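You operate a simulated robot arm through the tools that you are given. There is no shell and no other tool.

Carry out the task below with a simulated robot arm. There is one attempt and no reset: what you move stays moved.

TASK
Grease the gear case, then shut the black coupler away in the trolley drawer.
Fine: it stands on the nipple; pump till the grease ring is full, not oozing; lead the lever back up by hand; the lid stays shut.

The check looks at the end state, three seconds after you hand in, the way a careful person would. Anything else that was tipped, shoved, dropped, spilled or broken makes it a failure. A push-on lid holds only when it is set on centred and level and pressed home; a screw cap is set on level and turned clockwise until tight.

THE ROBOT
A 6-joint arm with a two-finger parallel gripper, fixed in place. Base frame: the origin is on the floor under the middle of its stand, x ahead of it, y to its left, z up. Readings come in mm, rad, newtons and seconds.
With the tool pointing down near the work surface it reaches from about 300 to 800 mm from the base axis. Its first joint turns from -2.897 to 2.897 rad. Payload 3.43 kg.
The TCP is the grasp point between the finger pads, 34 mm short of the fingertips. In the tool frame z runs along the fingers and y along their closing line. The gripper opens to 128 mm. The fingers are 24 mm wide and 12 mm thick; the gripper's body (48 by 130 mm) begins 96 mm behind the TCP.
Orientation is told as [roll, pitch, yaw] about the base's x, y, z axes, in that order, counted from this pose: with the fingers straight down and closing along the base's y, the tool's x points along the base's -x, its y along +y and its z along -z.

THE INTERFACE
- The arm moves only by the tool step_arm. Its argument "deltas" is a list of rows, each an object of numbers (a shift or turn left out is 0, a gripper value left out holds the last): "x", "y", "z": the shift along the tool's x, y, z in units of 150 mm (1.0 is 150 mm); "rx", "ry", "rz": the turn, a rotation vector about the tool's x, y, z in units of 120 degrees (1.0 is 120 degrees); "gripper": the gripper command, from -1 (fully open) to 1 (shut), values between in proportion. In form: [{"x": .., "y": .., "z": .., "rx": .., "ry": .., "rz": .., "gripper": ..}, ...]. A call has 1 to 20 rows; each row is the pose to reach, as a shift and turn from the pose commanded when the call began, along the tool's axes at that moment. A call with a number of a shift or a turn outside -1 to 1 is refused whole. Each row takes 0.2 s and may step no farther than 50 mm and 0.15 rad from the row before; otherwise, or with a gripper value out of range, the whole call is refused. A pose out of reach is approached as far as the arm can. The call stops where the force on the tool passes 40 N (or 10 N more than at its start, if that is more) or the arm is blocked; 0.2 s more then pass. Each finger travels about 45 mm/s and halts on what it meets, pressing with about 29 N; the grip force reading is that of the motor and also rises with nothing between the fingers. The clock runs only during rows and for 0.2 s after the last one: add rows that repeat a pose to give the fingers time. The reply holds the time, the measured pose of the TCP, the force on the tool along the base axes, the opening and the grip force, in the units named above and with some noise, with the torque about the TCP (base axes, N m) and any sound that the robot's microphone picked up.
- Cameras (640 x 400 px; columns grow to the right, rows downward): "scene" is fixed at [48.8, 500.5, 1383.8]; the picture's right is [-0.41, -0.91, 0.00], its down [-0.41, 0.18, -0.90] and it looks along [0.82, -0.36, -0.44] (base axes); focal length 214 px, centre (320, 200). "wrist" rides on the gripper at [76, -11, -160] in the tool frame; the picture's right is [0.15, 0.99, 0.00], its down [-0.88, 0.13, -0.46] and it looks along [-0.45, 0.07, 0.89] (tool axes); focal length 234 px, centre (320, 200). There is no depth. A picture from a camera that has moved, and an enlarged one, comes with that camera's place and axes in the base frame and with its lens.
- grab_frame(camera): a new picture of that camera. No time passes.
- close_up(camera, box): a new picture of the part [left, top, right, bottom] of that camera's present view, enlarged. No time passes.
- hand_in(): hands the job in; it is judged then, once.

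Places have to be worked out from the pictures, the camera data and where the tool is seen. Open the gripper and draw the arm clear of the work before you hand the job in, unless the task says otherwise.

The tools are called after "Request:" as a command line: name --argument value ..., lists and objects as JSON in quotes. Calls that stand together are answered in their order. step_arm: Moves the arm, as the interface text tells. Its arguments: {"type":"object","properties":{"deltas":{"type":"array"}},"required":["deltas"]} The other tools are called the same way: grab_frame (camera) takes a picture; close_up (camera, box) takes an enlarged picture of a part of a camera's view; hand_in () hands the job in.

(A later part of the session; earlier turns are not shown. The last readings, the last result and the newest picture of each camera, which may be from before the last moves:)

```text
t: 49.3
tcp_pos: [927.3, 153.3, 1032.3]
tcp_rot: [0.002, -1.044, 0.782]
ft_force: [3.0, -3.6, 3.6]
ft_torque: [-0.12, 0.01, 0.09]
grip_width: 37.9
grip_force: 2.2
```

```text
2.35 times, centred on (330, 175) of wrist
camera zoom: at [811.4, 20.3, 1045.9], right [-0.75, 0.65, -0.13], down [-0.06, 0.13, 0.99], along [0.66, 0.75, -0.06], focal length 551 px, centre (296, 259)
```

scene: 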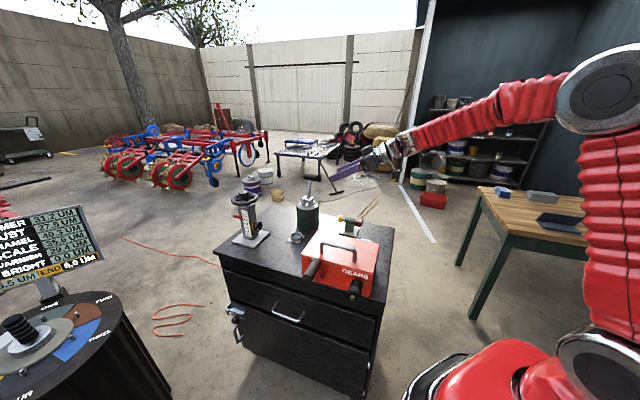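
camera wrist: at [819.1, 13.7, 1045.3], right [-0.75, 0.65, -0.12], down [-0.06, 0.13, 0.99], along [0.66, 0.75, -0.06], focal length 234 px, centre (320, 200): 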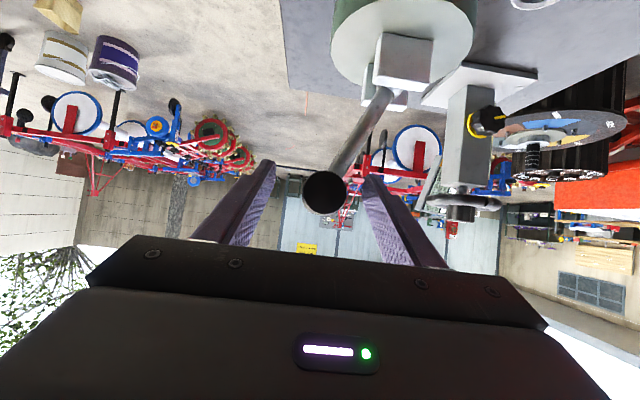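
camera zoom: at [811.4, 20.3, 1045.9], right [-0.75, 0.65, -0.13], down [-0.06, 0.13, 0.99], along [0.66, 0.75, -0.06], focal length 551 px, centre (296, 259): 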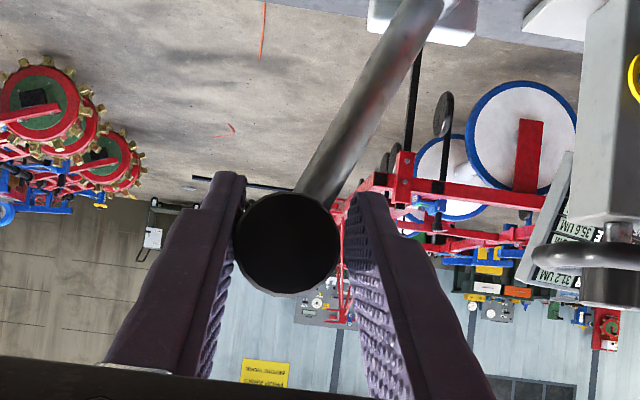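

Only about 5 N so far. I continue another 12 mm to see whether the lever yields forward.

Request:
step_arm --deltas '[{"y": 0.02}, {"y": 0.04}, {"y": 0.06}, {"y": 0.08}, {"y": 0.08}]'

Request:
close_up --camera "scene" --box '[270, 150, 360, 220]'

Request:
close_up --camera "wrist" --box '[240, 20, 460, 220]'

```text
t: 50.5
tcp_pos: [919.3, 161.1, 1030.5]
tcp_rot: [0.004, -1.042, 0.782]
ft_force: [1.6, -1.5, 1.8]
ft_torque: [-0.04, 0.02, 0.01]
grip_width: 36.7
grip_force: 1.3
```

```text
5.71 times, centred on (315, 185) of scene
camera zoom: at [48.8, 500.5, 1383.8], right [-0.41, -0.91, 0.0], down [-0.41, 0.18, -0.9], along [0.82, -0.36, -0.44], focal length 1226 px, centre (349, 286)
```

zoom: 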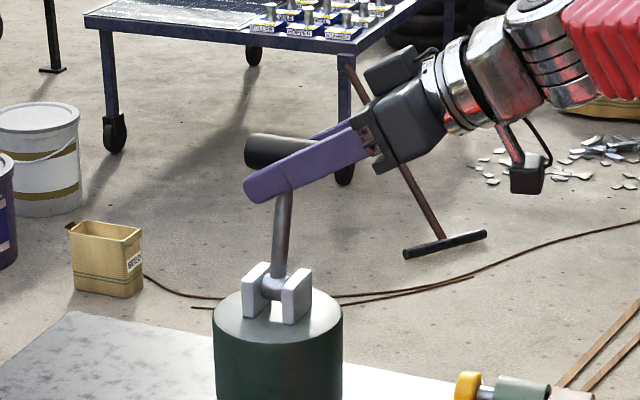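

```text
2.00 times, centred on (350, 120) of wrist
camera zoom: at [802.9, 29.3, 1045.0], right [-0.75, 0.65, -0.12], down [-0.05, 0.13, 0.99], along [0.66, 0.75, -0.06], focal length 468 px, centre (260, 360)
```

zoom: 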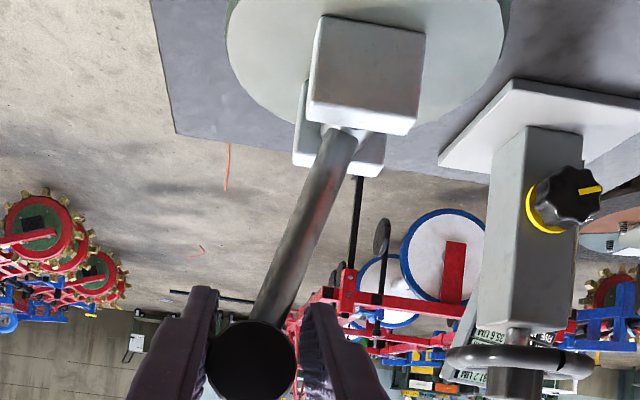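

The lever swings forward with only a few newtons. I lead it on along its arc (radius about 105 mm) forward, rolling the tool with it, and watch force and sounds.

Request:
step_arm --deltas '[{"x": -0.0144, "y": 0.0713, "z": -0.0084, "rz": -0.05}, {"x": -0.0219, "y": 0.144, "z": -0.0128, "rz": -0.1}, {"x": -0.023, "y": 0.217, "z": -0.0135, "rz": -0.15}, {"x": -0.0173, "y": 0.29, "z": -0.0101, "rz": -0.2}, {"x": -0.0058, "y": 0.362, "z": -0.0034, "rz": -0.25}, {"x": 0.0132, "y": 0.432, "z": 0.0077, "rz": -0.3}, {"x": 0.0374, "y": 0.499, "z": 0.0219, "rz": -0.35}, {"x": 0.0685, "y": 0.563, "z": 0.0401, "rz": -0.4}]'

Request:
grab_frame --camera "wrist"

Request:
close_up --camera "scene" --box '[250, 150, 380, 240]'

Request:
close_up --camera "scene" --box '[340, 272, 376, 304]'

```text
t: 52.2
tcp_pos: [871.5, 206.6, 1024.0]
tcp_rot: [-0.867, -0.681, 1.841]
ft_force: [14.9, 3.1, -5.9]
ft_torque: [0.48, -0.49, -2.68]
grip_width: 43.7
grip_force: 45.0
stopped in row 8: the force on the tool passed its limit at 49 N (the readings are from after the stop); the commanded pose is now the measured one
```

```text
taken
camera wrist: at [795.5, 51.6, 1062.3], right [-0.71, 0.18, -0.68], down [-0.57, 0.43, 0.71], along [0.41, 0.89, -0.2], focal length 234 px, centre (320, 200)
```

wrist: 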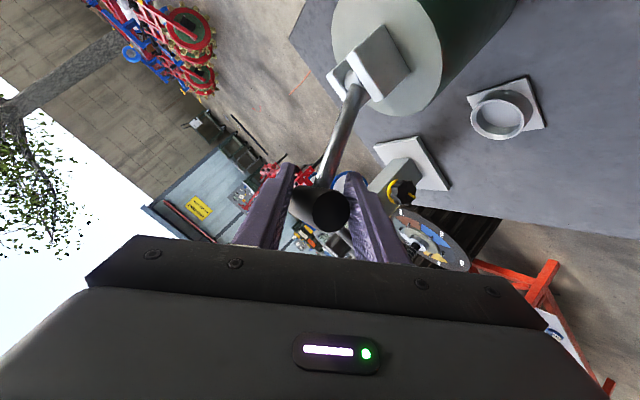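

```text
4.44 times, centred on (315, 195) of scene
camera zoom: at [48.8, 500.5, 1383.8], right [-0.41, -0.91, 0.0], down [-0.41, 0.18, -0.9], along [0.82, -0.36, -0.44], focal length 953 px, centre (342, 222)
```

zoom: 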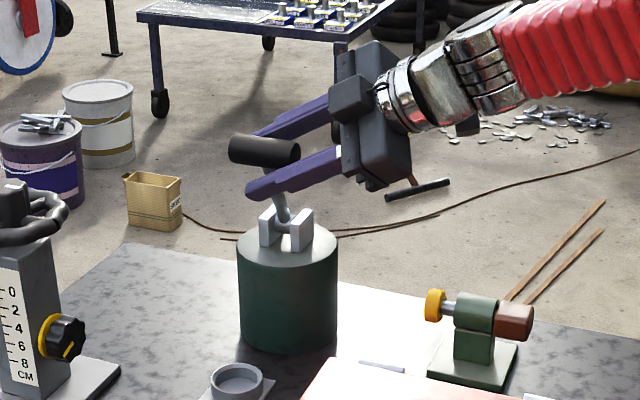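

```text
12.50 times, centred on (358, 288) of scene
camera zoom: at [48.8, 500.5, 1383.8], right [-0.41, -0.91, 0.0], down [-0.41, 0.18, -0.9], along [0.82, -0.36, -0.44], focal length 2681 px, centre (-155, -900)
```

zoom: 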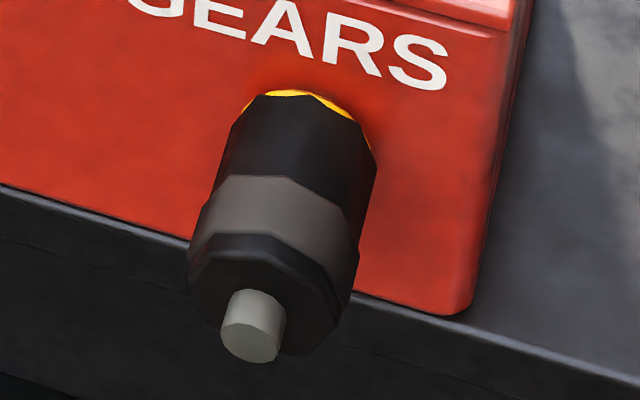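

A yellow grease ring has just appeared at the base of the coupler: the green jar is the pump and this forward stroke delivers grease. The stop was my roll twisting the T-grip between the fingers; I look closely at both before relieving it.

Request:
close_up --camera "wrist" --box '[250, 60, 430, 260]'

Request:
close_up --camera "scene" --box '[348, 274, 366, 290]'

Request:
close_up --camera "scene" --box '[295, 175, 335, 215]'

```text
2.00 times, centred on (340, 160) of wrist
camera zoom: at [795.5, 51.6, 1062.3], right [-0.71, 0.18, -0.68], down [-0.57, 0.43, 0.71], along [0.41, 0.89, -0.2], focal length 468 px, centre (280, 280)
```

zoom: 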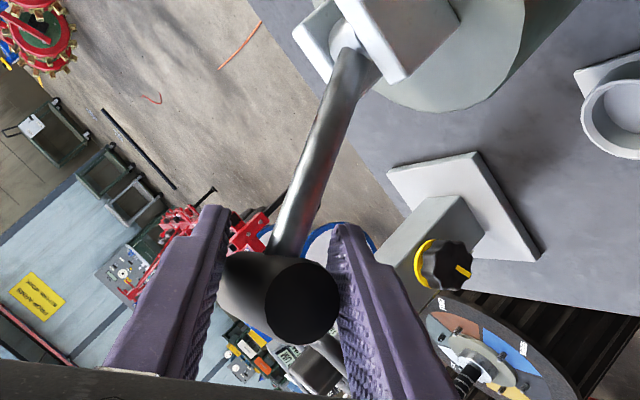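

```text
16.00 times, centred on (357, 282) of scene
camera zoom: at [48.8, 500.5, 1383.8], right [-0.41, -0.91, 0.0], down [-0.41, 0.18, -0.9], along [0.82, -0.36, -0.44], focal length 3432 px, centre (-272, -1112)
```

zoom: 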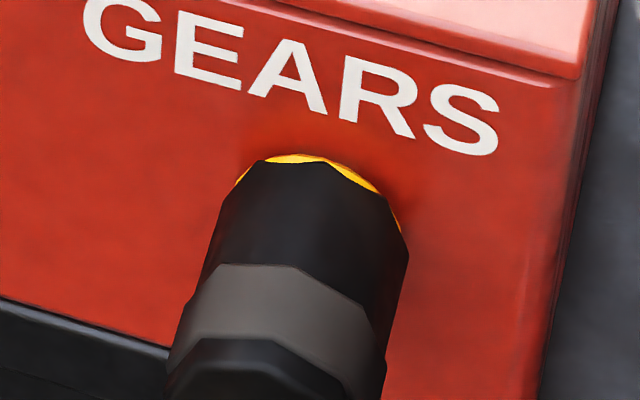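

```text
10.00 times, centred on (315, 195) of scene
camera zoom: at [48.8, 500.5, 1383.8], right [-0.41, -0.91, 0.0], down [-0.41, 0.18, -0.9], along [0.82, -0.36, -0.44], focal length 2145 px, centre (370, 250)
```

zoom: 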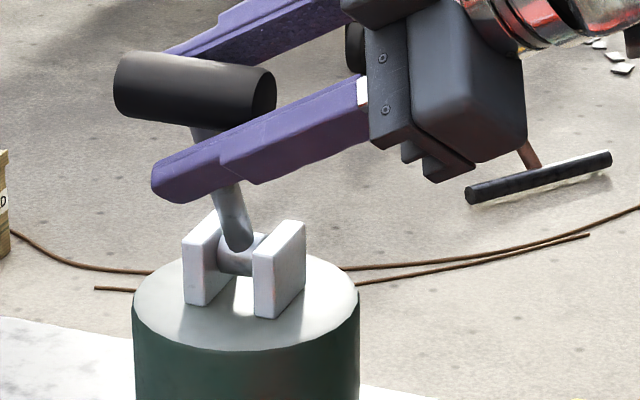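

I relieve the twist by rolling the tool back in place, step by step.

Request:
step_arm --deltas '[{"rz": 0.06}, {"rz": 0.12}, {"rz": 0.18}, {"rz": 0.18}]'

Request:
close_up --camera "wrist" --box '[250, 60, 430, 260]'

```text
t: 53.2
tcp_pos: [869.8, 208.6, 1026.1]
tcp_rot: [-0.567, -0.936, 1.437]
ft_force: [2.6, 4.4, -3.3]
ft_torque: [0.09, 0.19, -1.25]
grip_width: 36.4
grip_force: 35.7
```

```text
2.00 times, centred on (340, 160) of wrist
camera zoom: at [773.1, 63.0, 1048.1], right [-0.78, 0.45, -0.43], down [-0.32, 0.32, 0.9], along [0.54, 0.84, -0.1], focal length 468 px, centre (280, 280)
```

zoom: 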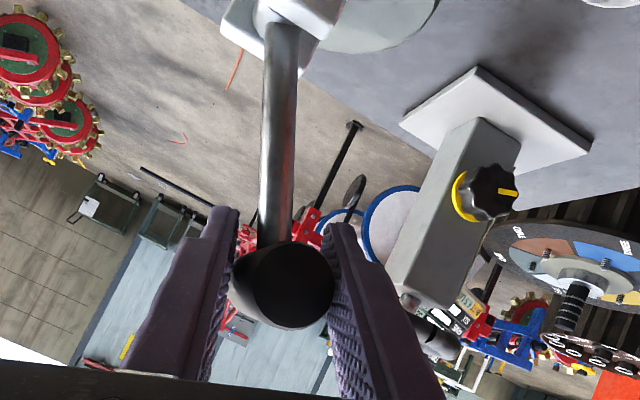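

The load drops. I roll back the remaining part to the original orientation.

Request:
step_arm --deltas '[{"rz": 0.06}, {"rz": 0.12}, {"rz": 0.18}, {"rz": 0.215}, {"rz": 0.215}]'

Request:
close_up --camera "wrist" --box '[250, 60, 430, 260]'

Request:
close_up --camera "scene" --box '[348, 274, 366, 290]'

```text
t: 54.4
tcp_pos: [869.8, 208.7, 1026.2]
tcp_rot: [0.123, -1.042, 0.623]
ft_force: [1.7, 0.7, 3.4]
ft_torque: [-0.19, -0.14, -0.03]
grip_width: 36.6
grip_force: 3.8
```

```text
2.00 times, centred on (340, 160) of wrist
camera zoom: at [746.6, 82.3, 1039.3], right [-0.72, 0.69, -0.07], down [-0.01, 0.08, 1.0], along [0.7, 0.72, -0.05], focal length 468 px, centre (280, 280)
```

zoom: 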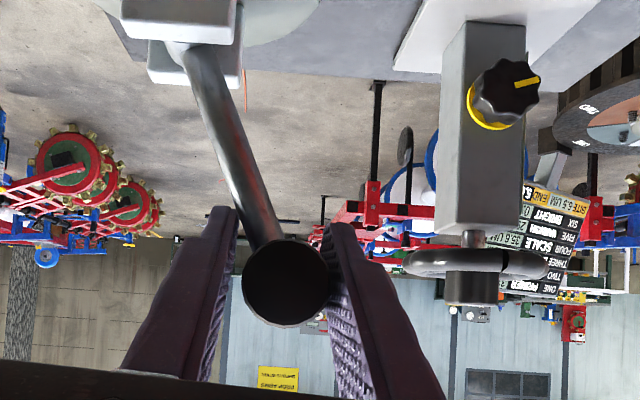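

```text
16.00 times, centred on (357, 282) of scene
camera zoom: at [48.8, 500.5, 1383.8], right [-0.41, -0.91, 0.0], down [-0.41, 0.18, -0.9], along [0.82, -0.36, -0.44], focal length 3432 px, centre (-272, -1112)
```

zoom: 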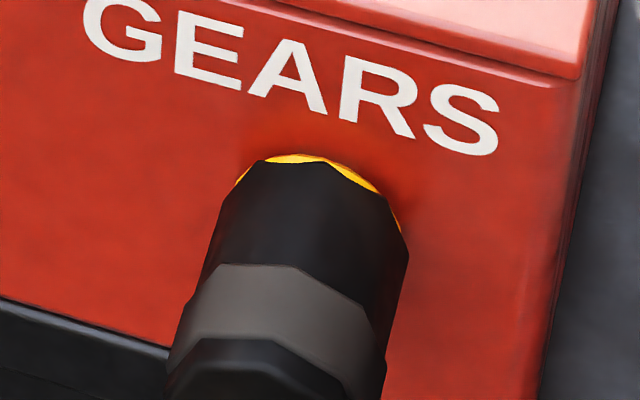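

The twist is gone and the lever stays where it is, about 23 degrees forward. I continue the stroke forward without any roll, letting the T-grip slide in the cage, until a stop is felt.

Request:
step_arm --deltas '[{"x": 0.01, "y": 0.04, "z": 0.005}, {"x": 0.02, "y": 0.075, "z": 0.01}, {"x": 0.035, "y": 0.11, "z": 0.02}, {"x": 0.05, "y": 0.145, "z": 0.03}, {"x": 0.061, "y": 0.18, "z": 0.036}, {"x": 0.061, "y": 0.18, "z": 0.036}]'

Request:
close_up --camera "wrist" --box '[250, 60, 430, 260]'

Request:
close_up --camera "scene" --box '[348, 274, 366, 290]'

Request:
close_up --camera "scene" --box '[250, 150, 380, 240]'

```text
t: 55.2
tcp_pos: [862.7, 214.7, 1025.8]
tcp_rot: [0.103, -1.047, 0.628]
ft_force: [23.2, -6.2, -2.2]
ft_torque: [-0.26, -0.37, 0.04]
grip_width: 46.8
grip_force: 10.1
stopped in row 3: the force on the tool passed its limit at 43 N (the readings are from after the stop); the commanded pose is now the measured one
```

```text
2.00 times, centred on (340, 160) of wrist
camera zoom: at [739.8, 88.9, 1038.5], right [-0.71, 0.7, -0.08], down [-0.02, 0.09, 1.0], along [0.71, 0.71, -0.05], focal length 468 px, centre (280, 280)
```

zoom: 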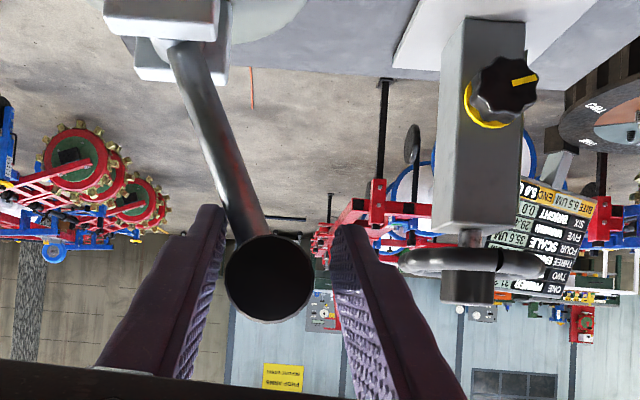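

```text
16.00 times, centred on (357, 282) of scene
camera zoom: at [48.8, 500.5, 1383.8], right [-0.41, -0.91, 0.0], down [-0.41, 0.18, -0.9], along [0.82, -0.36, -0.44], focal length 3432 px, centre (-272, -1112)
```

zoom: 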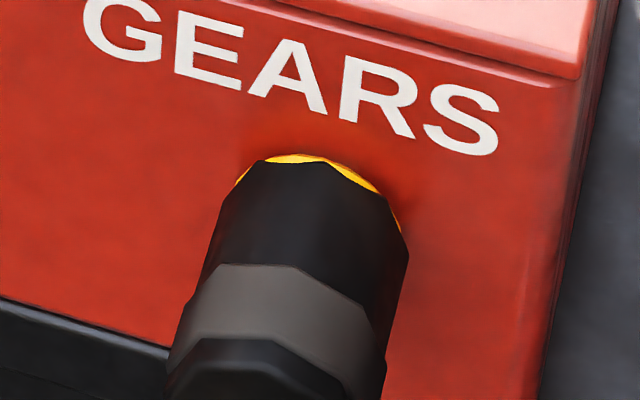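

```text
4.44 times, centred on (315, 195) of scene
camera zoom: at [48.8, 500.5, 1383.8], right [-0.41, -0.91, 0.0], down [-0.41, 0.18, -0.9], along [0.82, -0.36, -0.44], focal length 953 px, centre (342, 222)
```

zoom: 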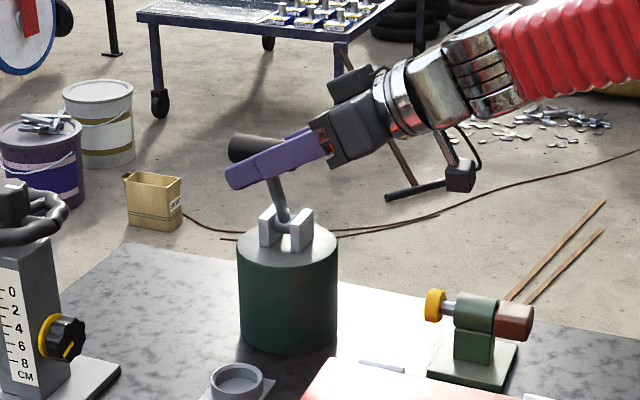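

The lever meets a stop at about 25 degrees forward: that was one full stroke (roughly −27 to +25 degrees). The ring is visible but thin. Now I lead the lever back up to the rear, straightening the small orientation error on the way.

Request:
step_arm --deltas '[{"x": -0.0412, "y": -0.0827, "z": -0.017, "rx": -0.004, "rz": -0.0093}, {"x": -0.0709, "y": -0.166, "z": -0.0274, "rx": -0.008, "rz": -0.0187}, {"x": -0.0947, "y": -0.2493, "z": -0.0345, "rx": -0.012, "rz": -0.028}, {"x": -0.1073, "y": -0.334, "z": -0.035, "rx": -0.016, "rz": -0.0373}, {"x": -0.108, "y": -0.4187, "z": -0.0288, "rx": -0.016, "rz": -0.0373}, {"x": -0.1033, "y": -0.504, "z": -0.0193, "rx": -0.016, "rz": -0.0373}, {"x": -0.0927, "y": -0.59, "z": -0.0065, "rx": -0.016, "rz": -0.0373}, {"x": -0.0857, "y": -0.65, "z": 0.002, "rx": -0.016, "rz": -0.0373}, {"x": -0.0857, "y": -0.65, "z": 0.002, "rx": -0.016, "rz": -0.0373}]'

Request:
close_up --camera "wrist" --box '[250, 60, 430, 260]'

Request:
close_up --camera "scene" --box '[348, 274, 366, 290]'

Request:
close_up --camera "scene" --box '[280, 170, 330, 230]'

```text
t: 57.2
tcp_pos: [931.0, 146.8, 1031.7]
tcp_rot: [0.005, -1.053, 0.782]
ft_force: [0.3, 0.9, 0.4]
ft_torque: [0.02, 0.02, 0.02]
grip_width: 36.0
grip_force: 0.4
```

```text
2.00 times, centred on (340, 160) of wrist
camera zoom: at [816.6, 13.9, 1044.4], right [-0.75, 0.65, -0.12], down [-0.06, 0.12, 0.99], along [0.65, 0.75, -0.05], focal length 468 px, centre (280, 280)
```

zoom: 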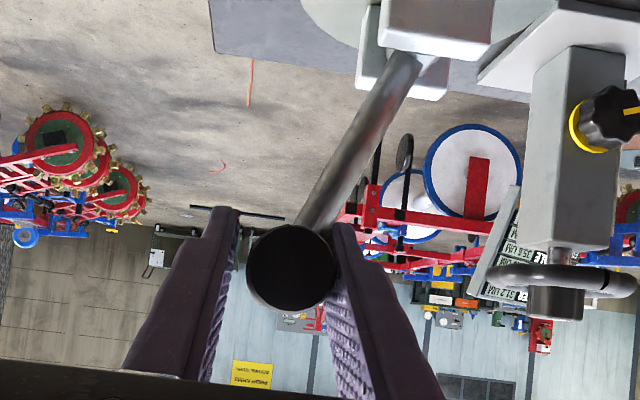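

```text
16.00 times, centred on (357, 282) of scene
camera zoom: at [48.8, 500.5, 1383.8], right [-0.41, -0.91, 0.0], down [-0.41, 0.18, -0.9], along [0.82, -0.36, -0.44], focal length 3432 px, centre (-272, -1112)
```

zoom: 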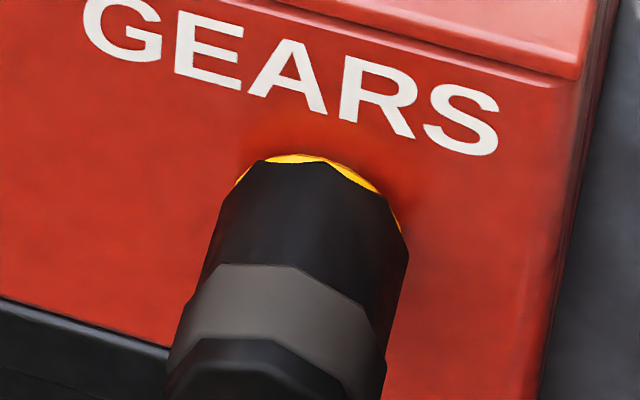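

```text
6.67 times, centred on (305, 200) of scene
camera zoom: at [48.8, 500.5, 1383.8], right [-0.41, -0.91, 0.0], down [-0.41, 0.18, -0.9], along [0.82, -0.36, -0.44], focal length 1430 px, centre (420, 200)
```

zoom: 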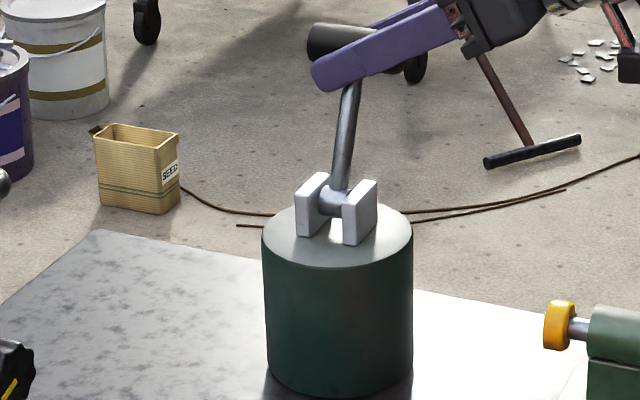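

Jar unmoved, the ring unchanged by the return. I press the lever the last few millimetres back to its rear rest, gently.

Request:
step_arm --deltas '[{"y": -0.015}, {"y": -0.03}, {"y": -0.03}]'

Request:
close_up --camera "scene" --box '[280, 170, 330, 230]'

```text
t: 58.0
tcp_pos: [935.2, 143.6, 1032.4]
tcp_rot: [0.005, -1.053, 0.786]
ft_force: [-1.2, 4.0, 0.6]
ft_torque: [0.04, 0.0, -0.01]
grip_width: 37.0
grip_force: 1.7
```

```text
6.67 times, centred on (305, 200) of scene
camera zoom: at [48.8, 500.5, 1383.8], right [-0.41, -0.91, 0.0], down [-0.41, 0.18, -0.9], along [0.82, -0.36, -0.44], focal length 1430 px, centre (420, 200)
```

zoom: 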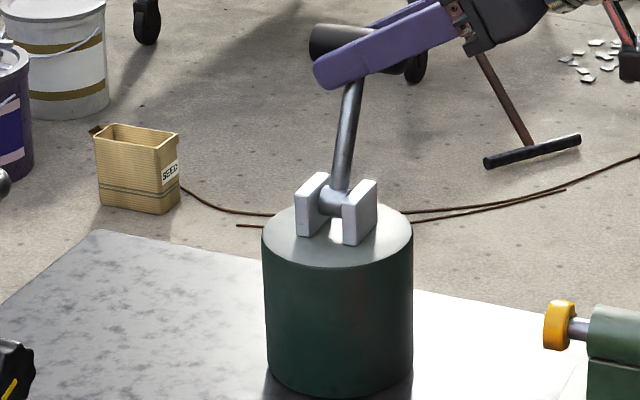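

The lever is at its rear rest again. Second stroke: I go in pieces and look at the ring in between, first to about upright.

Request:
step_arm --deltas '[{"x": -0.0232, "y": 0.076, "z": -0.0132}, {"x": -0.0406, "y": 0.152, "z": -0.0231}, {"x": -0.055, "y": 0.228, "z": -0.0314}, {"x": -0.0637, "y": 0.304, "z": -0.0363}, {"x": -0.0678, "y": 0.38, "z": -0.0386}]'

Request:
close_up --camera "scene" --box '[348, 274, 366, 290]'

```text
t: 59.2
tcp_pos: [894.3, 184.5, 1042.5]
tcp_rot: [0.006, -1.053, 0.785]
ft_force: [1.3, -1.8, 1.1]
ft_torque: [0.01, -0.02, -0.06]
grip_width: 36.4
grip_force: 0.6
```

```text
16.00 times, centred on (357, 282) of scene
camera zoom: at [48.8, 500.5, 1383.8], right [-0.41, -0.91, 0.0], down [-0.41, 0.18, -0.9], along [0.82, -0.36, -0.44], focal length 3432 px, centre (-272, -1112)
```

zoom: 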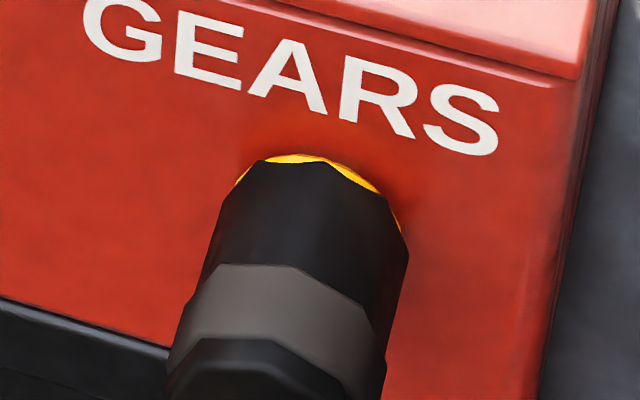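

No visible change yet at mid-stroke. I go on forward in smaller pieces.

Request:
step_arm --deltas '[{"x": 0.003, "y": 0.06, "z": 0.0017}, {"x": 0.01, "y": 0.115, "z": 0.0057}, {"x": 0.02, "y": 0.167, "z": 0.0115}]'

Request:
close_up --camera "scene" --box '[348, 274, 366, 290]'

```text
t: 60.0
tcp_pos: [877.0, 202.2, 1039.3]
tcp_rot: [0.007, -1.052, 0.783]
ft_force: [0.1, -2.2, 1.9]
ft_torque: [0.01, -0.09, -0.11]
grip_width: 36.1
grip_force: 0.5
```

```text
16.00 times, centred on (357, 282) of scene
camera zoom: at [48.8, 500.5, 1383.8], right [-0.41, -0.91, 0.0], down [-0.41, 0.18, -0.9], along [0.82, -0.36, -0.44], focal length 3432 px, centre (-272, -1112)
```

zoom: 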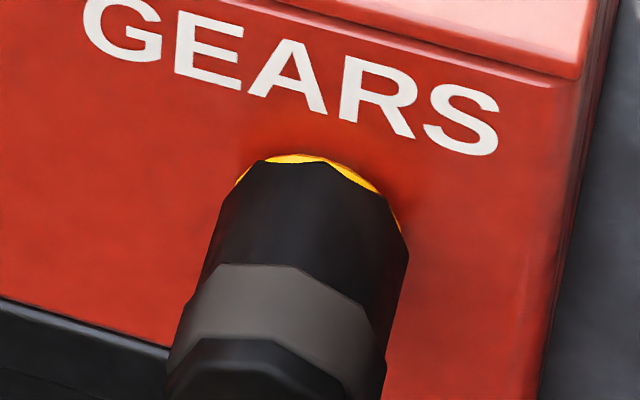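

Still unchanged; further forward toward the stop in two small pieces.

Request:
step_arm --deltas '[{"x": 0.012, "y": 0.04, "z": 0.007}, {"x": 0.025, "y": 0.08, "z": 0.014}]'

Request:
close_up --camera "scene" --box '[348, 274, 366, 290]'

```text
t: 60.6
tcp_pos: [869.0, 210.6, 1034.7]
tcp_rot: [0.008, -1.052, 0.785]
ft_force: [3.0, -0.6, 0.8]
ft_torque: [0.03, -0.03, 0.0]
grip_width: 36.3
grip_force: 1.2
```

```text
16.00 times, centred on (357, 282) of scene
camera zoom: at [48.8, 500.5, 1383.8], right [-0.41, -0.91, 0.0], down [-0.41, 0.18, -0.9], along [0.82, -0.36, -0.44], focal length 3432 px, centre (-272, -1112)
```

zoom: 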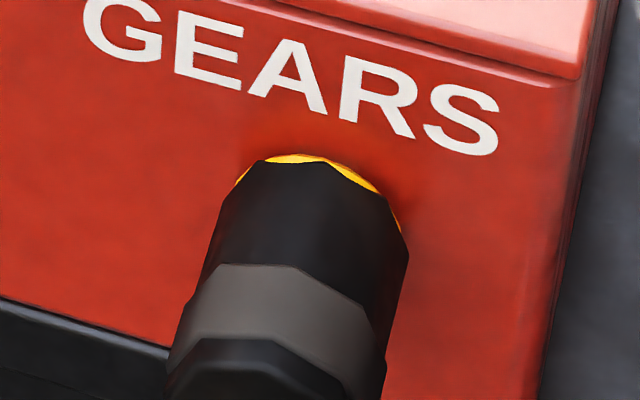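

Unchanged. I bring the lever onto its forward stop in small steps.

Request:
step_arm --deltas '[{"x": 0.009, "y": 0.027, "z": 0.005}, {"x": 0.016, "y": 0.053, "z": 0.009}, {"x": 0.016, "y": 0.053, "z": 0.009}]'

Request:
close_up --camera "scene" --box '[348, 274, 366, 290]'

Request:
close_up --camera "wrist" --box '[250, 60, 430, 260]'

```text
t: 61.4
tcp_pos: [864.4, 215.1, 1034.1]
tcp_rot: [0.006, -1.054, 0.785]
ft_force: [10.4, -2.7, 2.4]
ft_torque: [-0.09, -0.24, 0.03]
grip_width: 40.5
grip_force: 4.8
```

```text
16.00 times, centred on (357, 282) of scene
camera zoom: at [48.8, 500.5, 1383.8], right [-0.41, -0.91, 0.0], down [-0.41, 0.18, -0.9], along [0.82, -0.36, -0.44], focal length 3432 px, centre (-272, -1112)
```

zoom: 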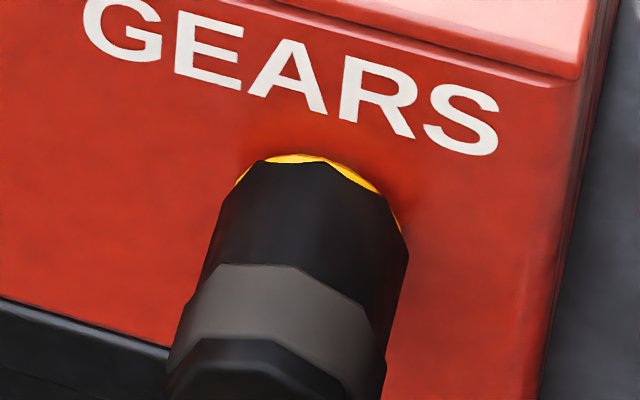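

```text
2.00 times, centred on (340, 160) of wrist
camera zoom: at [747.2, 81.9, 1046.6], right [-0.75, 0.65, -0.13], down [-0.06, 0.12, 0.99], along [0.66, 0.75, -0.05], focal length 468 px, centre (280, 280)
```

zoom: 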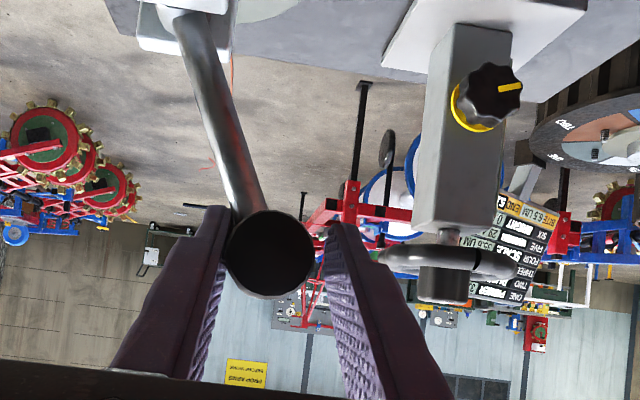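

The lever is at its stop, yet the visible part of the ring looks the same as after the first stroke. I zoom in harder on the ring.

Request:
close_up --camera "scene" --box '[351, 276, 363, 284]'

Request:
close_up --camera "scene" --box '[345, 280, 375, 310]'

```text
16.00 times, centred on (357, 280) of scene
camera zoom: at [48.8, 500.5, 1383.8], right [-0.41, -0.91, 0.0], down [-0.41, 0.18, -0.9], along [0.82, -0.36, -0.44], focal length 3432 px, centre (-272, -1080)
```

zoom: 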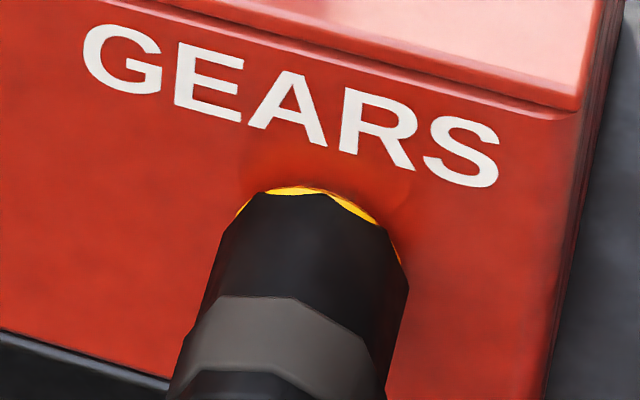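

```text
13.33 times, centred on (360, 295) of scene
camera zoom: at [48.8, 500.5, 1383.8], right [-0.41, -0.91, 0.0], down [-0.41, 0.18, -0.9], along [0.82, -0.36, -0.44], focal length 2860 px, centre (-213, -1067)
```

zoom: 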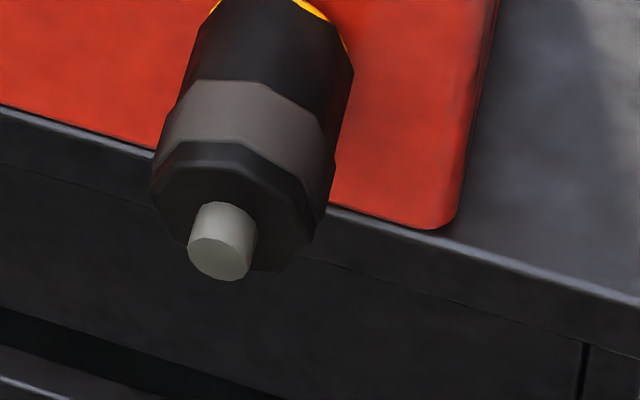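

I lead the lever back up again to its rear rest, so I can then inspect the ring from nearer.

Request:
step_arm --deltas '[{"x": -0.0232, "y": -0.084, "z": -0.0132}, {"x": -0.0406, "y": -0.168, "z": -0.0231}, {"x": -0.0521, "y": -0.252, "z": -0.0297}, {"x": -0.0521, "y": -0.336, "z": -0.0297}, {"x": -0.0463, "y": -0.42, "z": -0.0264}, {"x": -0.029, "y": -0.504, "z": -0.0165}, {"x": -0.0058, "y": -0.588, "z": -0.0033}, {"x": 0.0116, "y": -0.645, "z": 0.0066}, {"x": 0.0116, "y": -0.671, "z": 0.0066}, {"x": 0.0116, "y": -0.671, "z": 0.0066}]'

Request:
close_up --camera "scene" --box '[348, 274, 366, 290]'

Request:
close_up --camera "wrist" --box '[250, 60, 430, 260]'

```text
t: 63.6
tcp_pos: [934.0, 145.7, 1030.4]
tcp_rot: [0.006, -1.054, 0.786]
ft_force: [-0.9, 2.4, -0.5]
ft_torque: [0.06, 0.0, 0.01]
grip_width: 36.4
grip_force: 1.3
```

```text
16.00 times, centred on (357, 282) of scene
camera zoom: at [48.8, 500.5, 1383.8], right [-0.41, -0.91, 0.0], down [-0.41, 0.18, -0.9], along [0.82, -0.36, -0.44], focal length 3432 px, centre (-272, -1112)
```

zoom: 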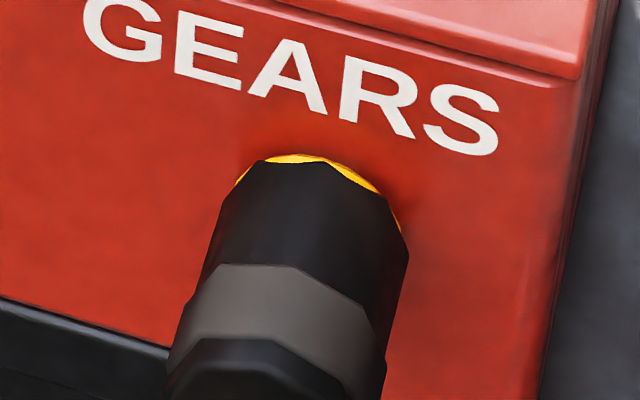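

```text
2.00 times, centred on (340, 160) of wrist
camera zoom: at [818.7, 12.1, 1043.5], right [-0.75, 0.65, -0.12], down [-0.06, 0.12, 0.99], along [0.65, 0.75, -0.05], focal length 468 px, centre (280, 280)
```

zoom: 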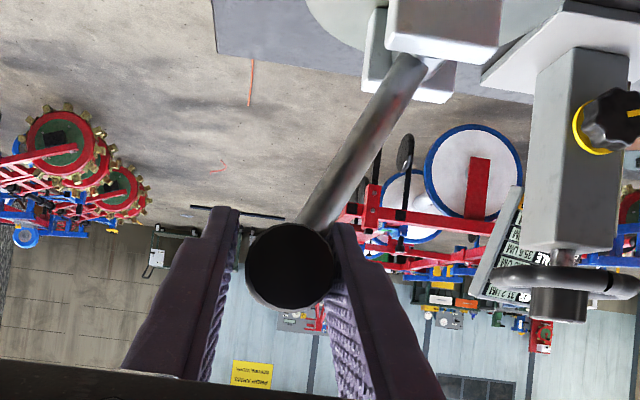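

The lever rests at the rear again. I open the fingers, back off along the tool axis, and will go inspect the ring from near and low.

Request:
step_arm --deltas '[{"gripper": -0.3}, {"gripper": -0.3}, {"gripper": -0.3}, {"z": -0.2}, {"z": -0.45}, {"z": -0.7}, {"z": -0.7}]'

Request:
grab_frame --camera "wrist"

Request:
close_up --camera "scene" --box '[280, 170, 330, 230]'

```text
t: 65.2
tcp_pos: [869.3, 80.0, 1084.1]
tcp_rot: [0.005, -1.052, 0.787]
ft_force: [0.1, 0.7, -0.2]
ft_torque: [0.0, 0.01, 0.01]
grip_width: 83.3
grip_force: 0.1
```

```text
taken
camera wrist: at [753.8, -53.2, 1096.5], right [-0.75, 0.65, -0.12], down [-0.06, 0.12, 0.99], along [0.65, 0.75, -0.05], focal length 234 px, centre (320, 200)
```

wrist: 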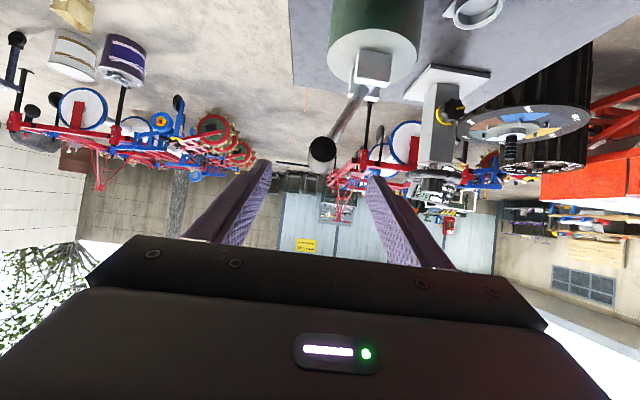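

```text
6.67 times, centred on (305, 200) of scene
camera zoom: at [48.8, 500.5, 1383.8], right [-0.41, -0.91, 0.0], down [-0.41, 0.18, -0.9], along [0.82, -0.36, -0.44], focal length 1430 px, centre (420, 200)
```

zoom: 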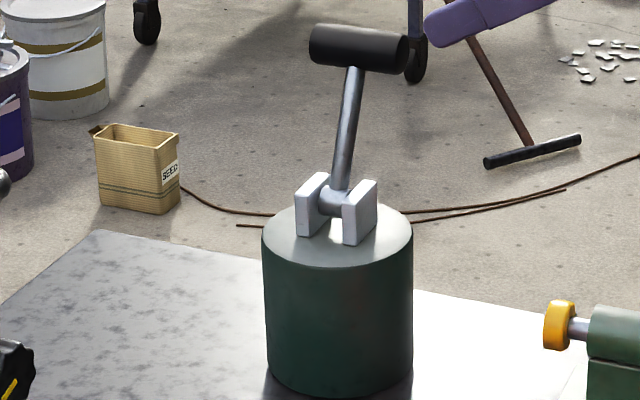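

The lever is exactly as at the start. I withdraw toward the front, untilting on the way.

Request:
step_arm --deltas '[{"y": 0.2, "z": -0.08}, {"y": 0.4, "z": -0.16}, {"y": 0.6, "z": -0.24}, {"y": 0.8, "z": -0.32}, {"y": 1.0, "z": -0.4}, {"y": 1.0, "z": -0.4}]'

Request:
step_arm --deltas '[{"y": 0.12, "ry": 0.062}, {"y": 0.24, "ry": 0.125}, {"y": 0.36, "ry": 0.1875}, {"y": 0.48, "ry": 0.25}, {"y": 0.6, "ry": 0.3125}, {"y": 0.72, "ry": 0.375}, {"y": 0.84, "ry": 0.4375}, {"y": 0.96, "ry": 0.502}, {"y": 0.96, "ry": 0.502}]'

Request:
step_arm --deltas '[{"x": 0.06, "y": 0.09, "rz": 0.068}, {"x": 0.12, "y": 0.18, "rz": 0.136}, {"x": 0.18, "y": 0.27, "rz": 0.204}, {"x": 0.24, "y": 0.36, "rz": 0.272}, {"x": 0.3, "y": 0.45, "rz": 0.34}, {"x": 0.36, "y": 0.54, "rz": 0.408}, {"x": 0.42, "y": 0.63, "rz": 0.476}, {"x": 0.48, "y": 0.72, "rz": 0.544}, {"x": 0.54, "y": 0.81, "rz": 0.612}, {"x": 0.6, "y": 0.9, "rz": 0.68}, {"x": 0.66, "y": 0.99, "rz": 0.75}, {"x": 0.66, "y": 0.99, "rz": 0.75}]'

```text
t: 66.6
tcp_pos: [726.7, 149.7, 1114.5]
tcp_rot: [0.006, -1.052, 0.785]
ft_force: [0.3, 1.0, 0.2]
ft_torque: [0.02, -0.02, 0.01]
grip_width: 83.4
grip_force: 0.0
```

```text
t: 68.6
tcp_pos: [623.8, 250.0, 1114.3]
tcp_rot: [0.002, 0.001, 0.79]
ft_force: [-0.3, -0.4, 1.0]
ft_torque: [0.0, 0.02, -0.02]
grip_width: 82.9
grip_force: 0.0
```

```text
t: 71.2
tcp_pos: [448.7, 284.7, 1113.6]
tcp_rot: [0.003, 0.001, -0.783]
ft_force: [0.1, 0.0, 0.2]
ft_torque: [0.02, -0.03, 0.0]
grip_width: 83.3
grip_force: 0.0
```

Now I tilt the tool toward the case front while backing out and lowering, to look at the nipple from low in front.

Request:
step_arm --deltas '[{"x": 0.0963, "y": -0.0278, "z": 0.0667, "ry": -0.0694}, {"x": 0.1926, "y": -0.0556, "z": 0.1333, "ry": -0.1388}, {"x": 0.289, "y": -0.0833, "z": 0.2, "ry": -0.2083}, {"x": 0.385, "y": -0.111, "z": 0.267, "ry": -0.2777}, {"x": 0.4815, "y": -0.139, "z": 0.333, "ry": -0.347}, {"x": 0.578, "y": -0.167, "z": 0.4, "ry": -0.4165}, {"x": 0.674, "y": -0.194, "z": 0.467, "ry": -0.486}, {"x": 0.77, "y": -0.222, "z": 0.533, "ry": -0.555}, {"x": 0.867, "y": -0.25, "z": 0.6, "ry": -0.625}, {"x": 0.867, "y": -0.25, "z": 0.6, "ry": -0.625}]'

Request:
grab_frame --camera "scene"

Request:
grab_frame --camera "wrist"

```text
t: 73.4
tcp_pos: [330.0, 349.5, 1023.2]
tcp_rot: [0.009, -1.31, -0.789]
ft_force: [0.0, 0.0, -0.7]
ft_torque: [-0.02, -0.01, 0.03]
grip_width: 83.2
grip_force: 0.0
```

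```text
taken
```

scene: 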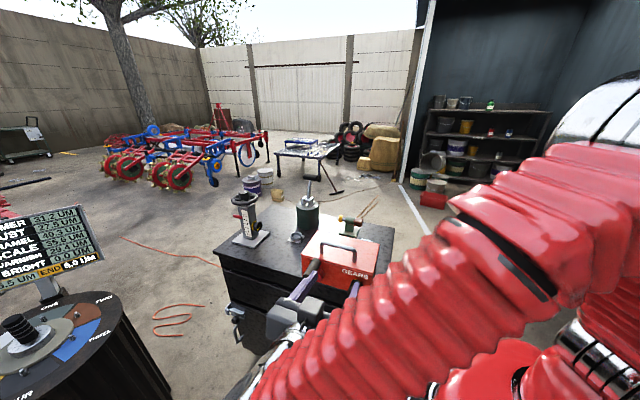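

```text
taken
camera wrist: at [199.1, 463.9, 992.0], right [0.67, 0.73, -0.14], down [-0.06, 0.24, 0.97], along [0.74, -0.64, 0.2], focal length 234 px, centre (320, 200)
```

wrist: 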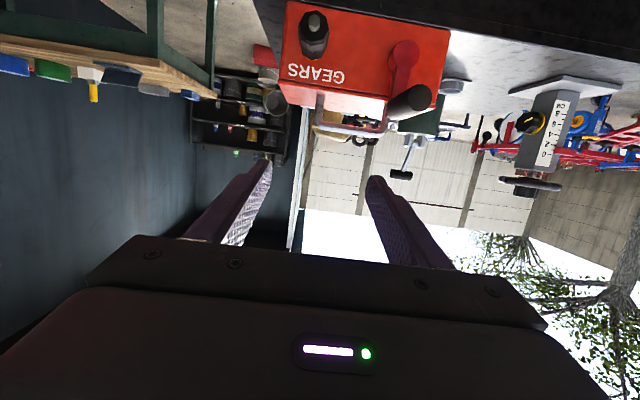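

The posture is fine. I lower straight down to get beneath the coupler's level.

Request:
step_arm --deltas '[{"x": 0.225, "z": 0.06}, {"x": 0.45, "z": 0.12}, {"x": 0.676, "z": 0.18}, {"x": 0.9, "z": 0.24}, {"x": 0.9, "z": 0.24}]'

Request:
grab_frame --camera "wrist"

Request:
close_up --camera "wrist" --box '[270, 60, 370, 180]'

```text
t: 74.6
tcp_pos: [330.4, 351.5, 883.3]
tcp_rot: [0.006, -1.309, -0.788]
ft_force: [0.1, 0.7, 0.4]
ft_torque: [-0.02, 0.01, 0.02]
grip_width: 83.1
grip_force: 0.0
```

```text
taken
camera wrist: at [199.6, 466.0, 852.2], right [0.67, 0.73, -0.14], down [-0.06, 0.24, 0.97], along [0.74, -0.64, 0.2], focal length 234 px, centre (320, 200)
```

wrist: 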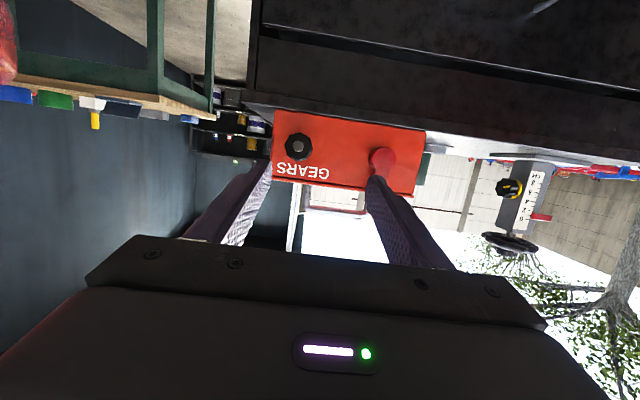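

```text
3.33 times, centred on (320, 120) of wrist
camera zoom: at [199.6, 466.0, 852.2], right [0.67, 0.73, -0.14], down [-0.06, 0.24, 0.97], along [0.74, -0.64, 0.2], focal length 781 px, centre (320, 467)
```

zoom: 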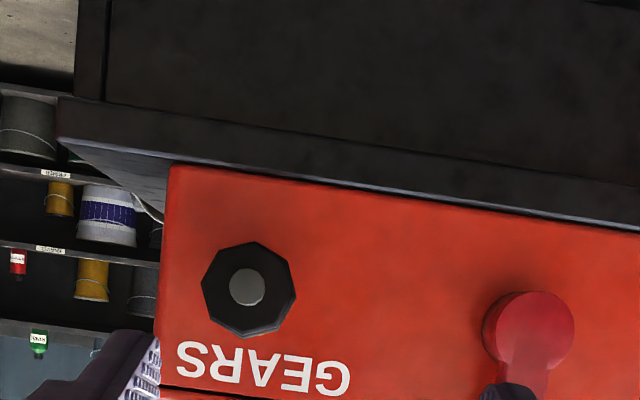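

Head-on there is no grease running below the coupler. I go lower still to see the ring's underside.

Request:
step_arm --deltas '[{"x": 0.2, "z": 0.053}, {"x": 0.4, "z": 0.107}, {"x": 0.64, "z": 0.171}, {"x": 0.64, "z": 0.171}]'

Request:
close_up --camera "wrist" --box '[260, 100, 360, 220]'

Request:
close_up --camera "wrist" --box '[280, 150, 320, 190]'

```text
t: 75.6
tcp_pos: [330.5, 350.1, 784.5]
tcp_rot: [0.005, -1.308, -0.785]
ft_force: [-0.1, 0.4, -0.7]
ft_torque: [-0.03, 0.04, 0.01]
grip_width: 83.2
grip_force: 0.0
```

```text
3.33 times, centred on (310, 160) of wrist
camera zoom: at [198.7, 464.5, 753.0], right [0.67, 0.73, -0.14], down [-0.06, 0.24, 0.97], along [0.74, -0.64, 0.2], focal length 781 px, centre (353, 333)
```

zoom: 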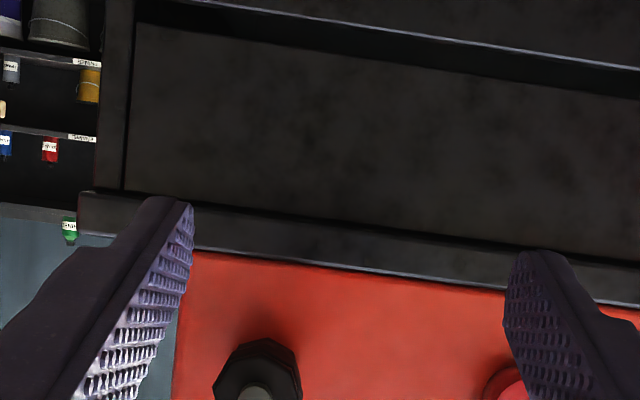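

```text
10.00 times, centred on (300, 170) of wrist
camera zoom: at [198.7, 464.5, 753.0], right [0.67, 0.73, -0.14], down [-0.06, 0.24, 0.97], along [0.74, -0.64, 0.2], focal length 2342 px, centre (520, 500)
```

zoom: 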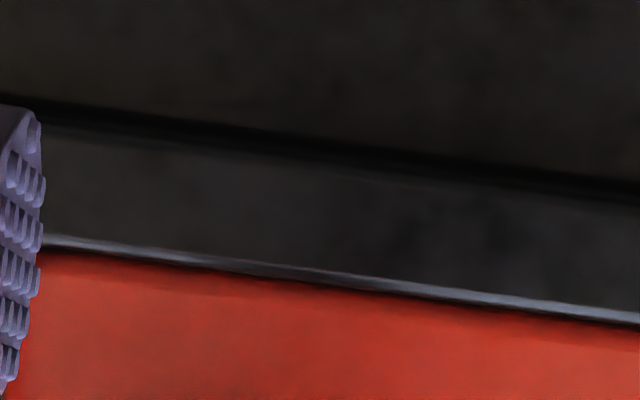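

Request:
close_up --camera "wrist" --box '[262, 190, 326, 240]'

```text
8.00 times, centred on (294, 215) of wrist
camera zoom: at [198.7, 464.5, 753.0], right [0.67, 0.73, -0.14], down [-0.06, 0.24, 0.97], along [0.74, -0.64, 0.2], focal length 1873 px, centre (528, 80)
```

zoom: 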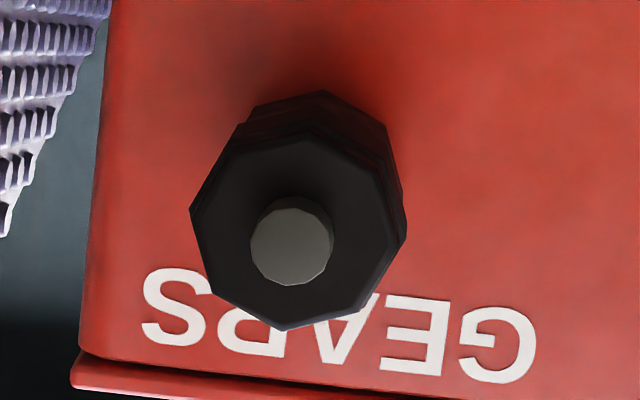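

No yellow is visible from below at this shallow angle. I go back up and will look straight down into the gap between coupler and case.

Request:
step_arm --deltas '[{"x": -0.24, "z": -0.064}, {"x": -0.48, "z": -0.129}, {"x": -0.72, "z": -0.193}, {"x": -0.96, "z": -0.257}, {"x": -0.96, "z": -0.257}]'

Request:
step_arm --deltas '[{"x": -0.2, "z": -0.054, "ry": 0.0694}, {"x": -0.4, "z": -0.107, "ry": 0.1388}, {"x": -0.6, "z": -0.16, "ry": 0.2083}, {"x": -0.75, "z": -0.2, "ry": 0.2777}, {"x": -0.9, "z": -0.241, "ry": 0.347}, {"x": -0.9, "z": -0.241, "ry": 0.4165}, {"x": -0.9, "z": -0.241, "ry": 0.486}, {"x": -0.9, "z": -0.241, "ry": 0.555}, {"x": -0.9, "z": -0.241, "ry": 0.625}, {"x": -0.9, "z": -0.241, "ry": 0.625}]'

Request:
grab_frame --camera "wrist"

```text
t: 76.8
tcp_pos: [329.5, 350.6, 934.4]
tcp_rot: [0.003, -1.307, -0.782]
ft_force: [0.0, -1.2, 0.0]
ft_torque: [0.03, -0.02, 0.0]
grip_width: 83.2
grip_force: 0.0
```

```text
t: 79.0
tcp_pos: [330.5, 349.9, 1073.9]
tcp_rot: [0.002, 0.004, -0.78]
ft_force: [0.3, 0.2, -0.3]
ft_torque: [0.02, 0.02, 0.0]
grip_width: 82.9
grip_force: 0.1
```

```text
taken
camera wrist: at [268.8, 394.2, 1233.1], right [0.59, 0.81, 0.0], down [0.72, -0.53, 0.45], along [0.37, -0.27, -0.89], focal length 234 px, centre (320, 200)
```

wrist: 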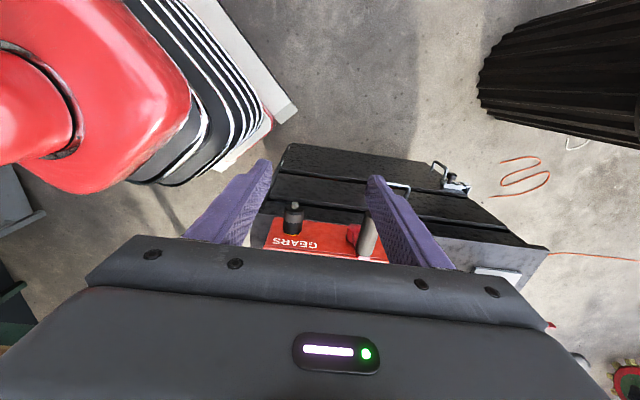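

I move in over the case at this height (well above the handle) and look down.

Request:
step_arm --deltas '[{"x": -0.25, "y": -0.02}, {"x": -0.5, "y": -0.04}, {"x": -0.75, "y": -0.06}, {"x": -1.0, "y": -0.08}, {"x": -1.0, "y": -0.08}]'

Request:
step_arm --deltas '[{"x": -0.25}, {"x": -0.5}, {"x": -0.7}, {"x": -0.7}]'

Request:
grab_frame --camera "wrist"

```text
t: 80.2
tcp_pos: [429.2, 234.5, 1071.9]
tcp_rot: [0.001, 0.002, -0.779]
ft_force: [-0.3, 0.5, 0.7]
ft_torque: [0.01, 0.02, -0.01]
grip_width: 83.3
grip_force: 0.1
```

```text
t: 81.2
tcp_pos: [503.3, 162.1, 1073.8]
tcp_rot: [0.004, 0.0, -0.783]
ft_force: [-0.7, -0.2, -0.4]
ft_torque: [0.0, -0.01, 0.02]
grip_width: 83.1
grip_force: 0.0
```

```text
taken
camera wrist: at [442.1, 205.9, 1233.1], right [0.59, 0.81, 0.0], down [0.72, -0.53, 0.45], along [0.37, -0.27, -0.89], focal length 234 px, centre (320, 200)
```

wrist: 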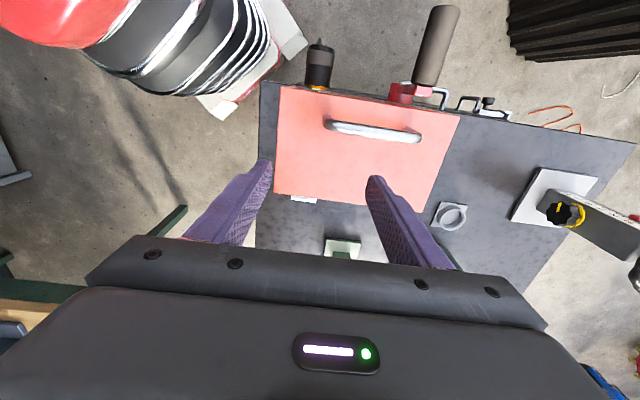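

The coupler is seen from directly above now, with yellow at its base. I zoom in.

Request:
close_up --camera "wrist" --box '[295, 30, 345, 100]'

Request:
close_up --camera "wrist" --box '[300, 72, 338, 98]'

```text
5.71 times, centred on (320, 65) of wrist
camera zoom: at [442.1, 205.9, 1233.1], right [0.59, 0.81, 0.0], down [0.72, -0.53, 0.45], along [0.37, -0.27, -0.89], focal length 1338 px, centre (320, 971)
```

zoom: 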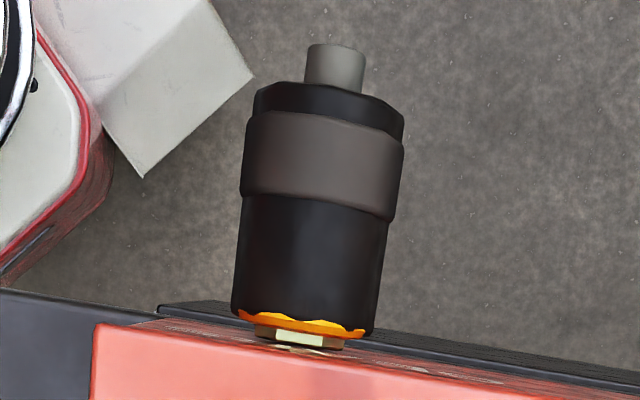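

```text
15.38 times, centred on (319, 85) of wrist
camera zoom: at [442.1, 205.9, 1233.1], right [0.59, 0.81, 0.0], down [0.72, -0.53, 0.45], along [0.37, -0.27, -0.89], focal length 3603 px, centre (335, 1969)
```

zoom: 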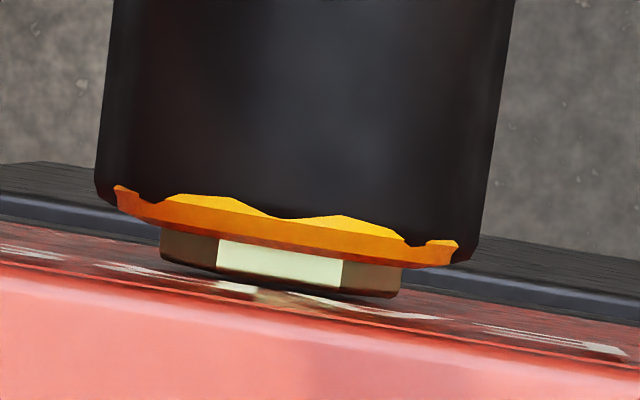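

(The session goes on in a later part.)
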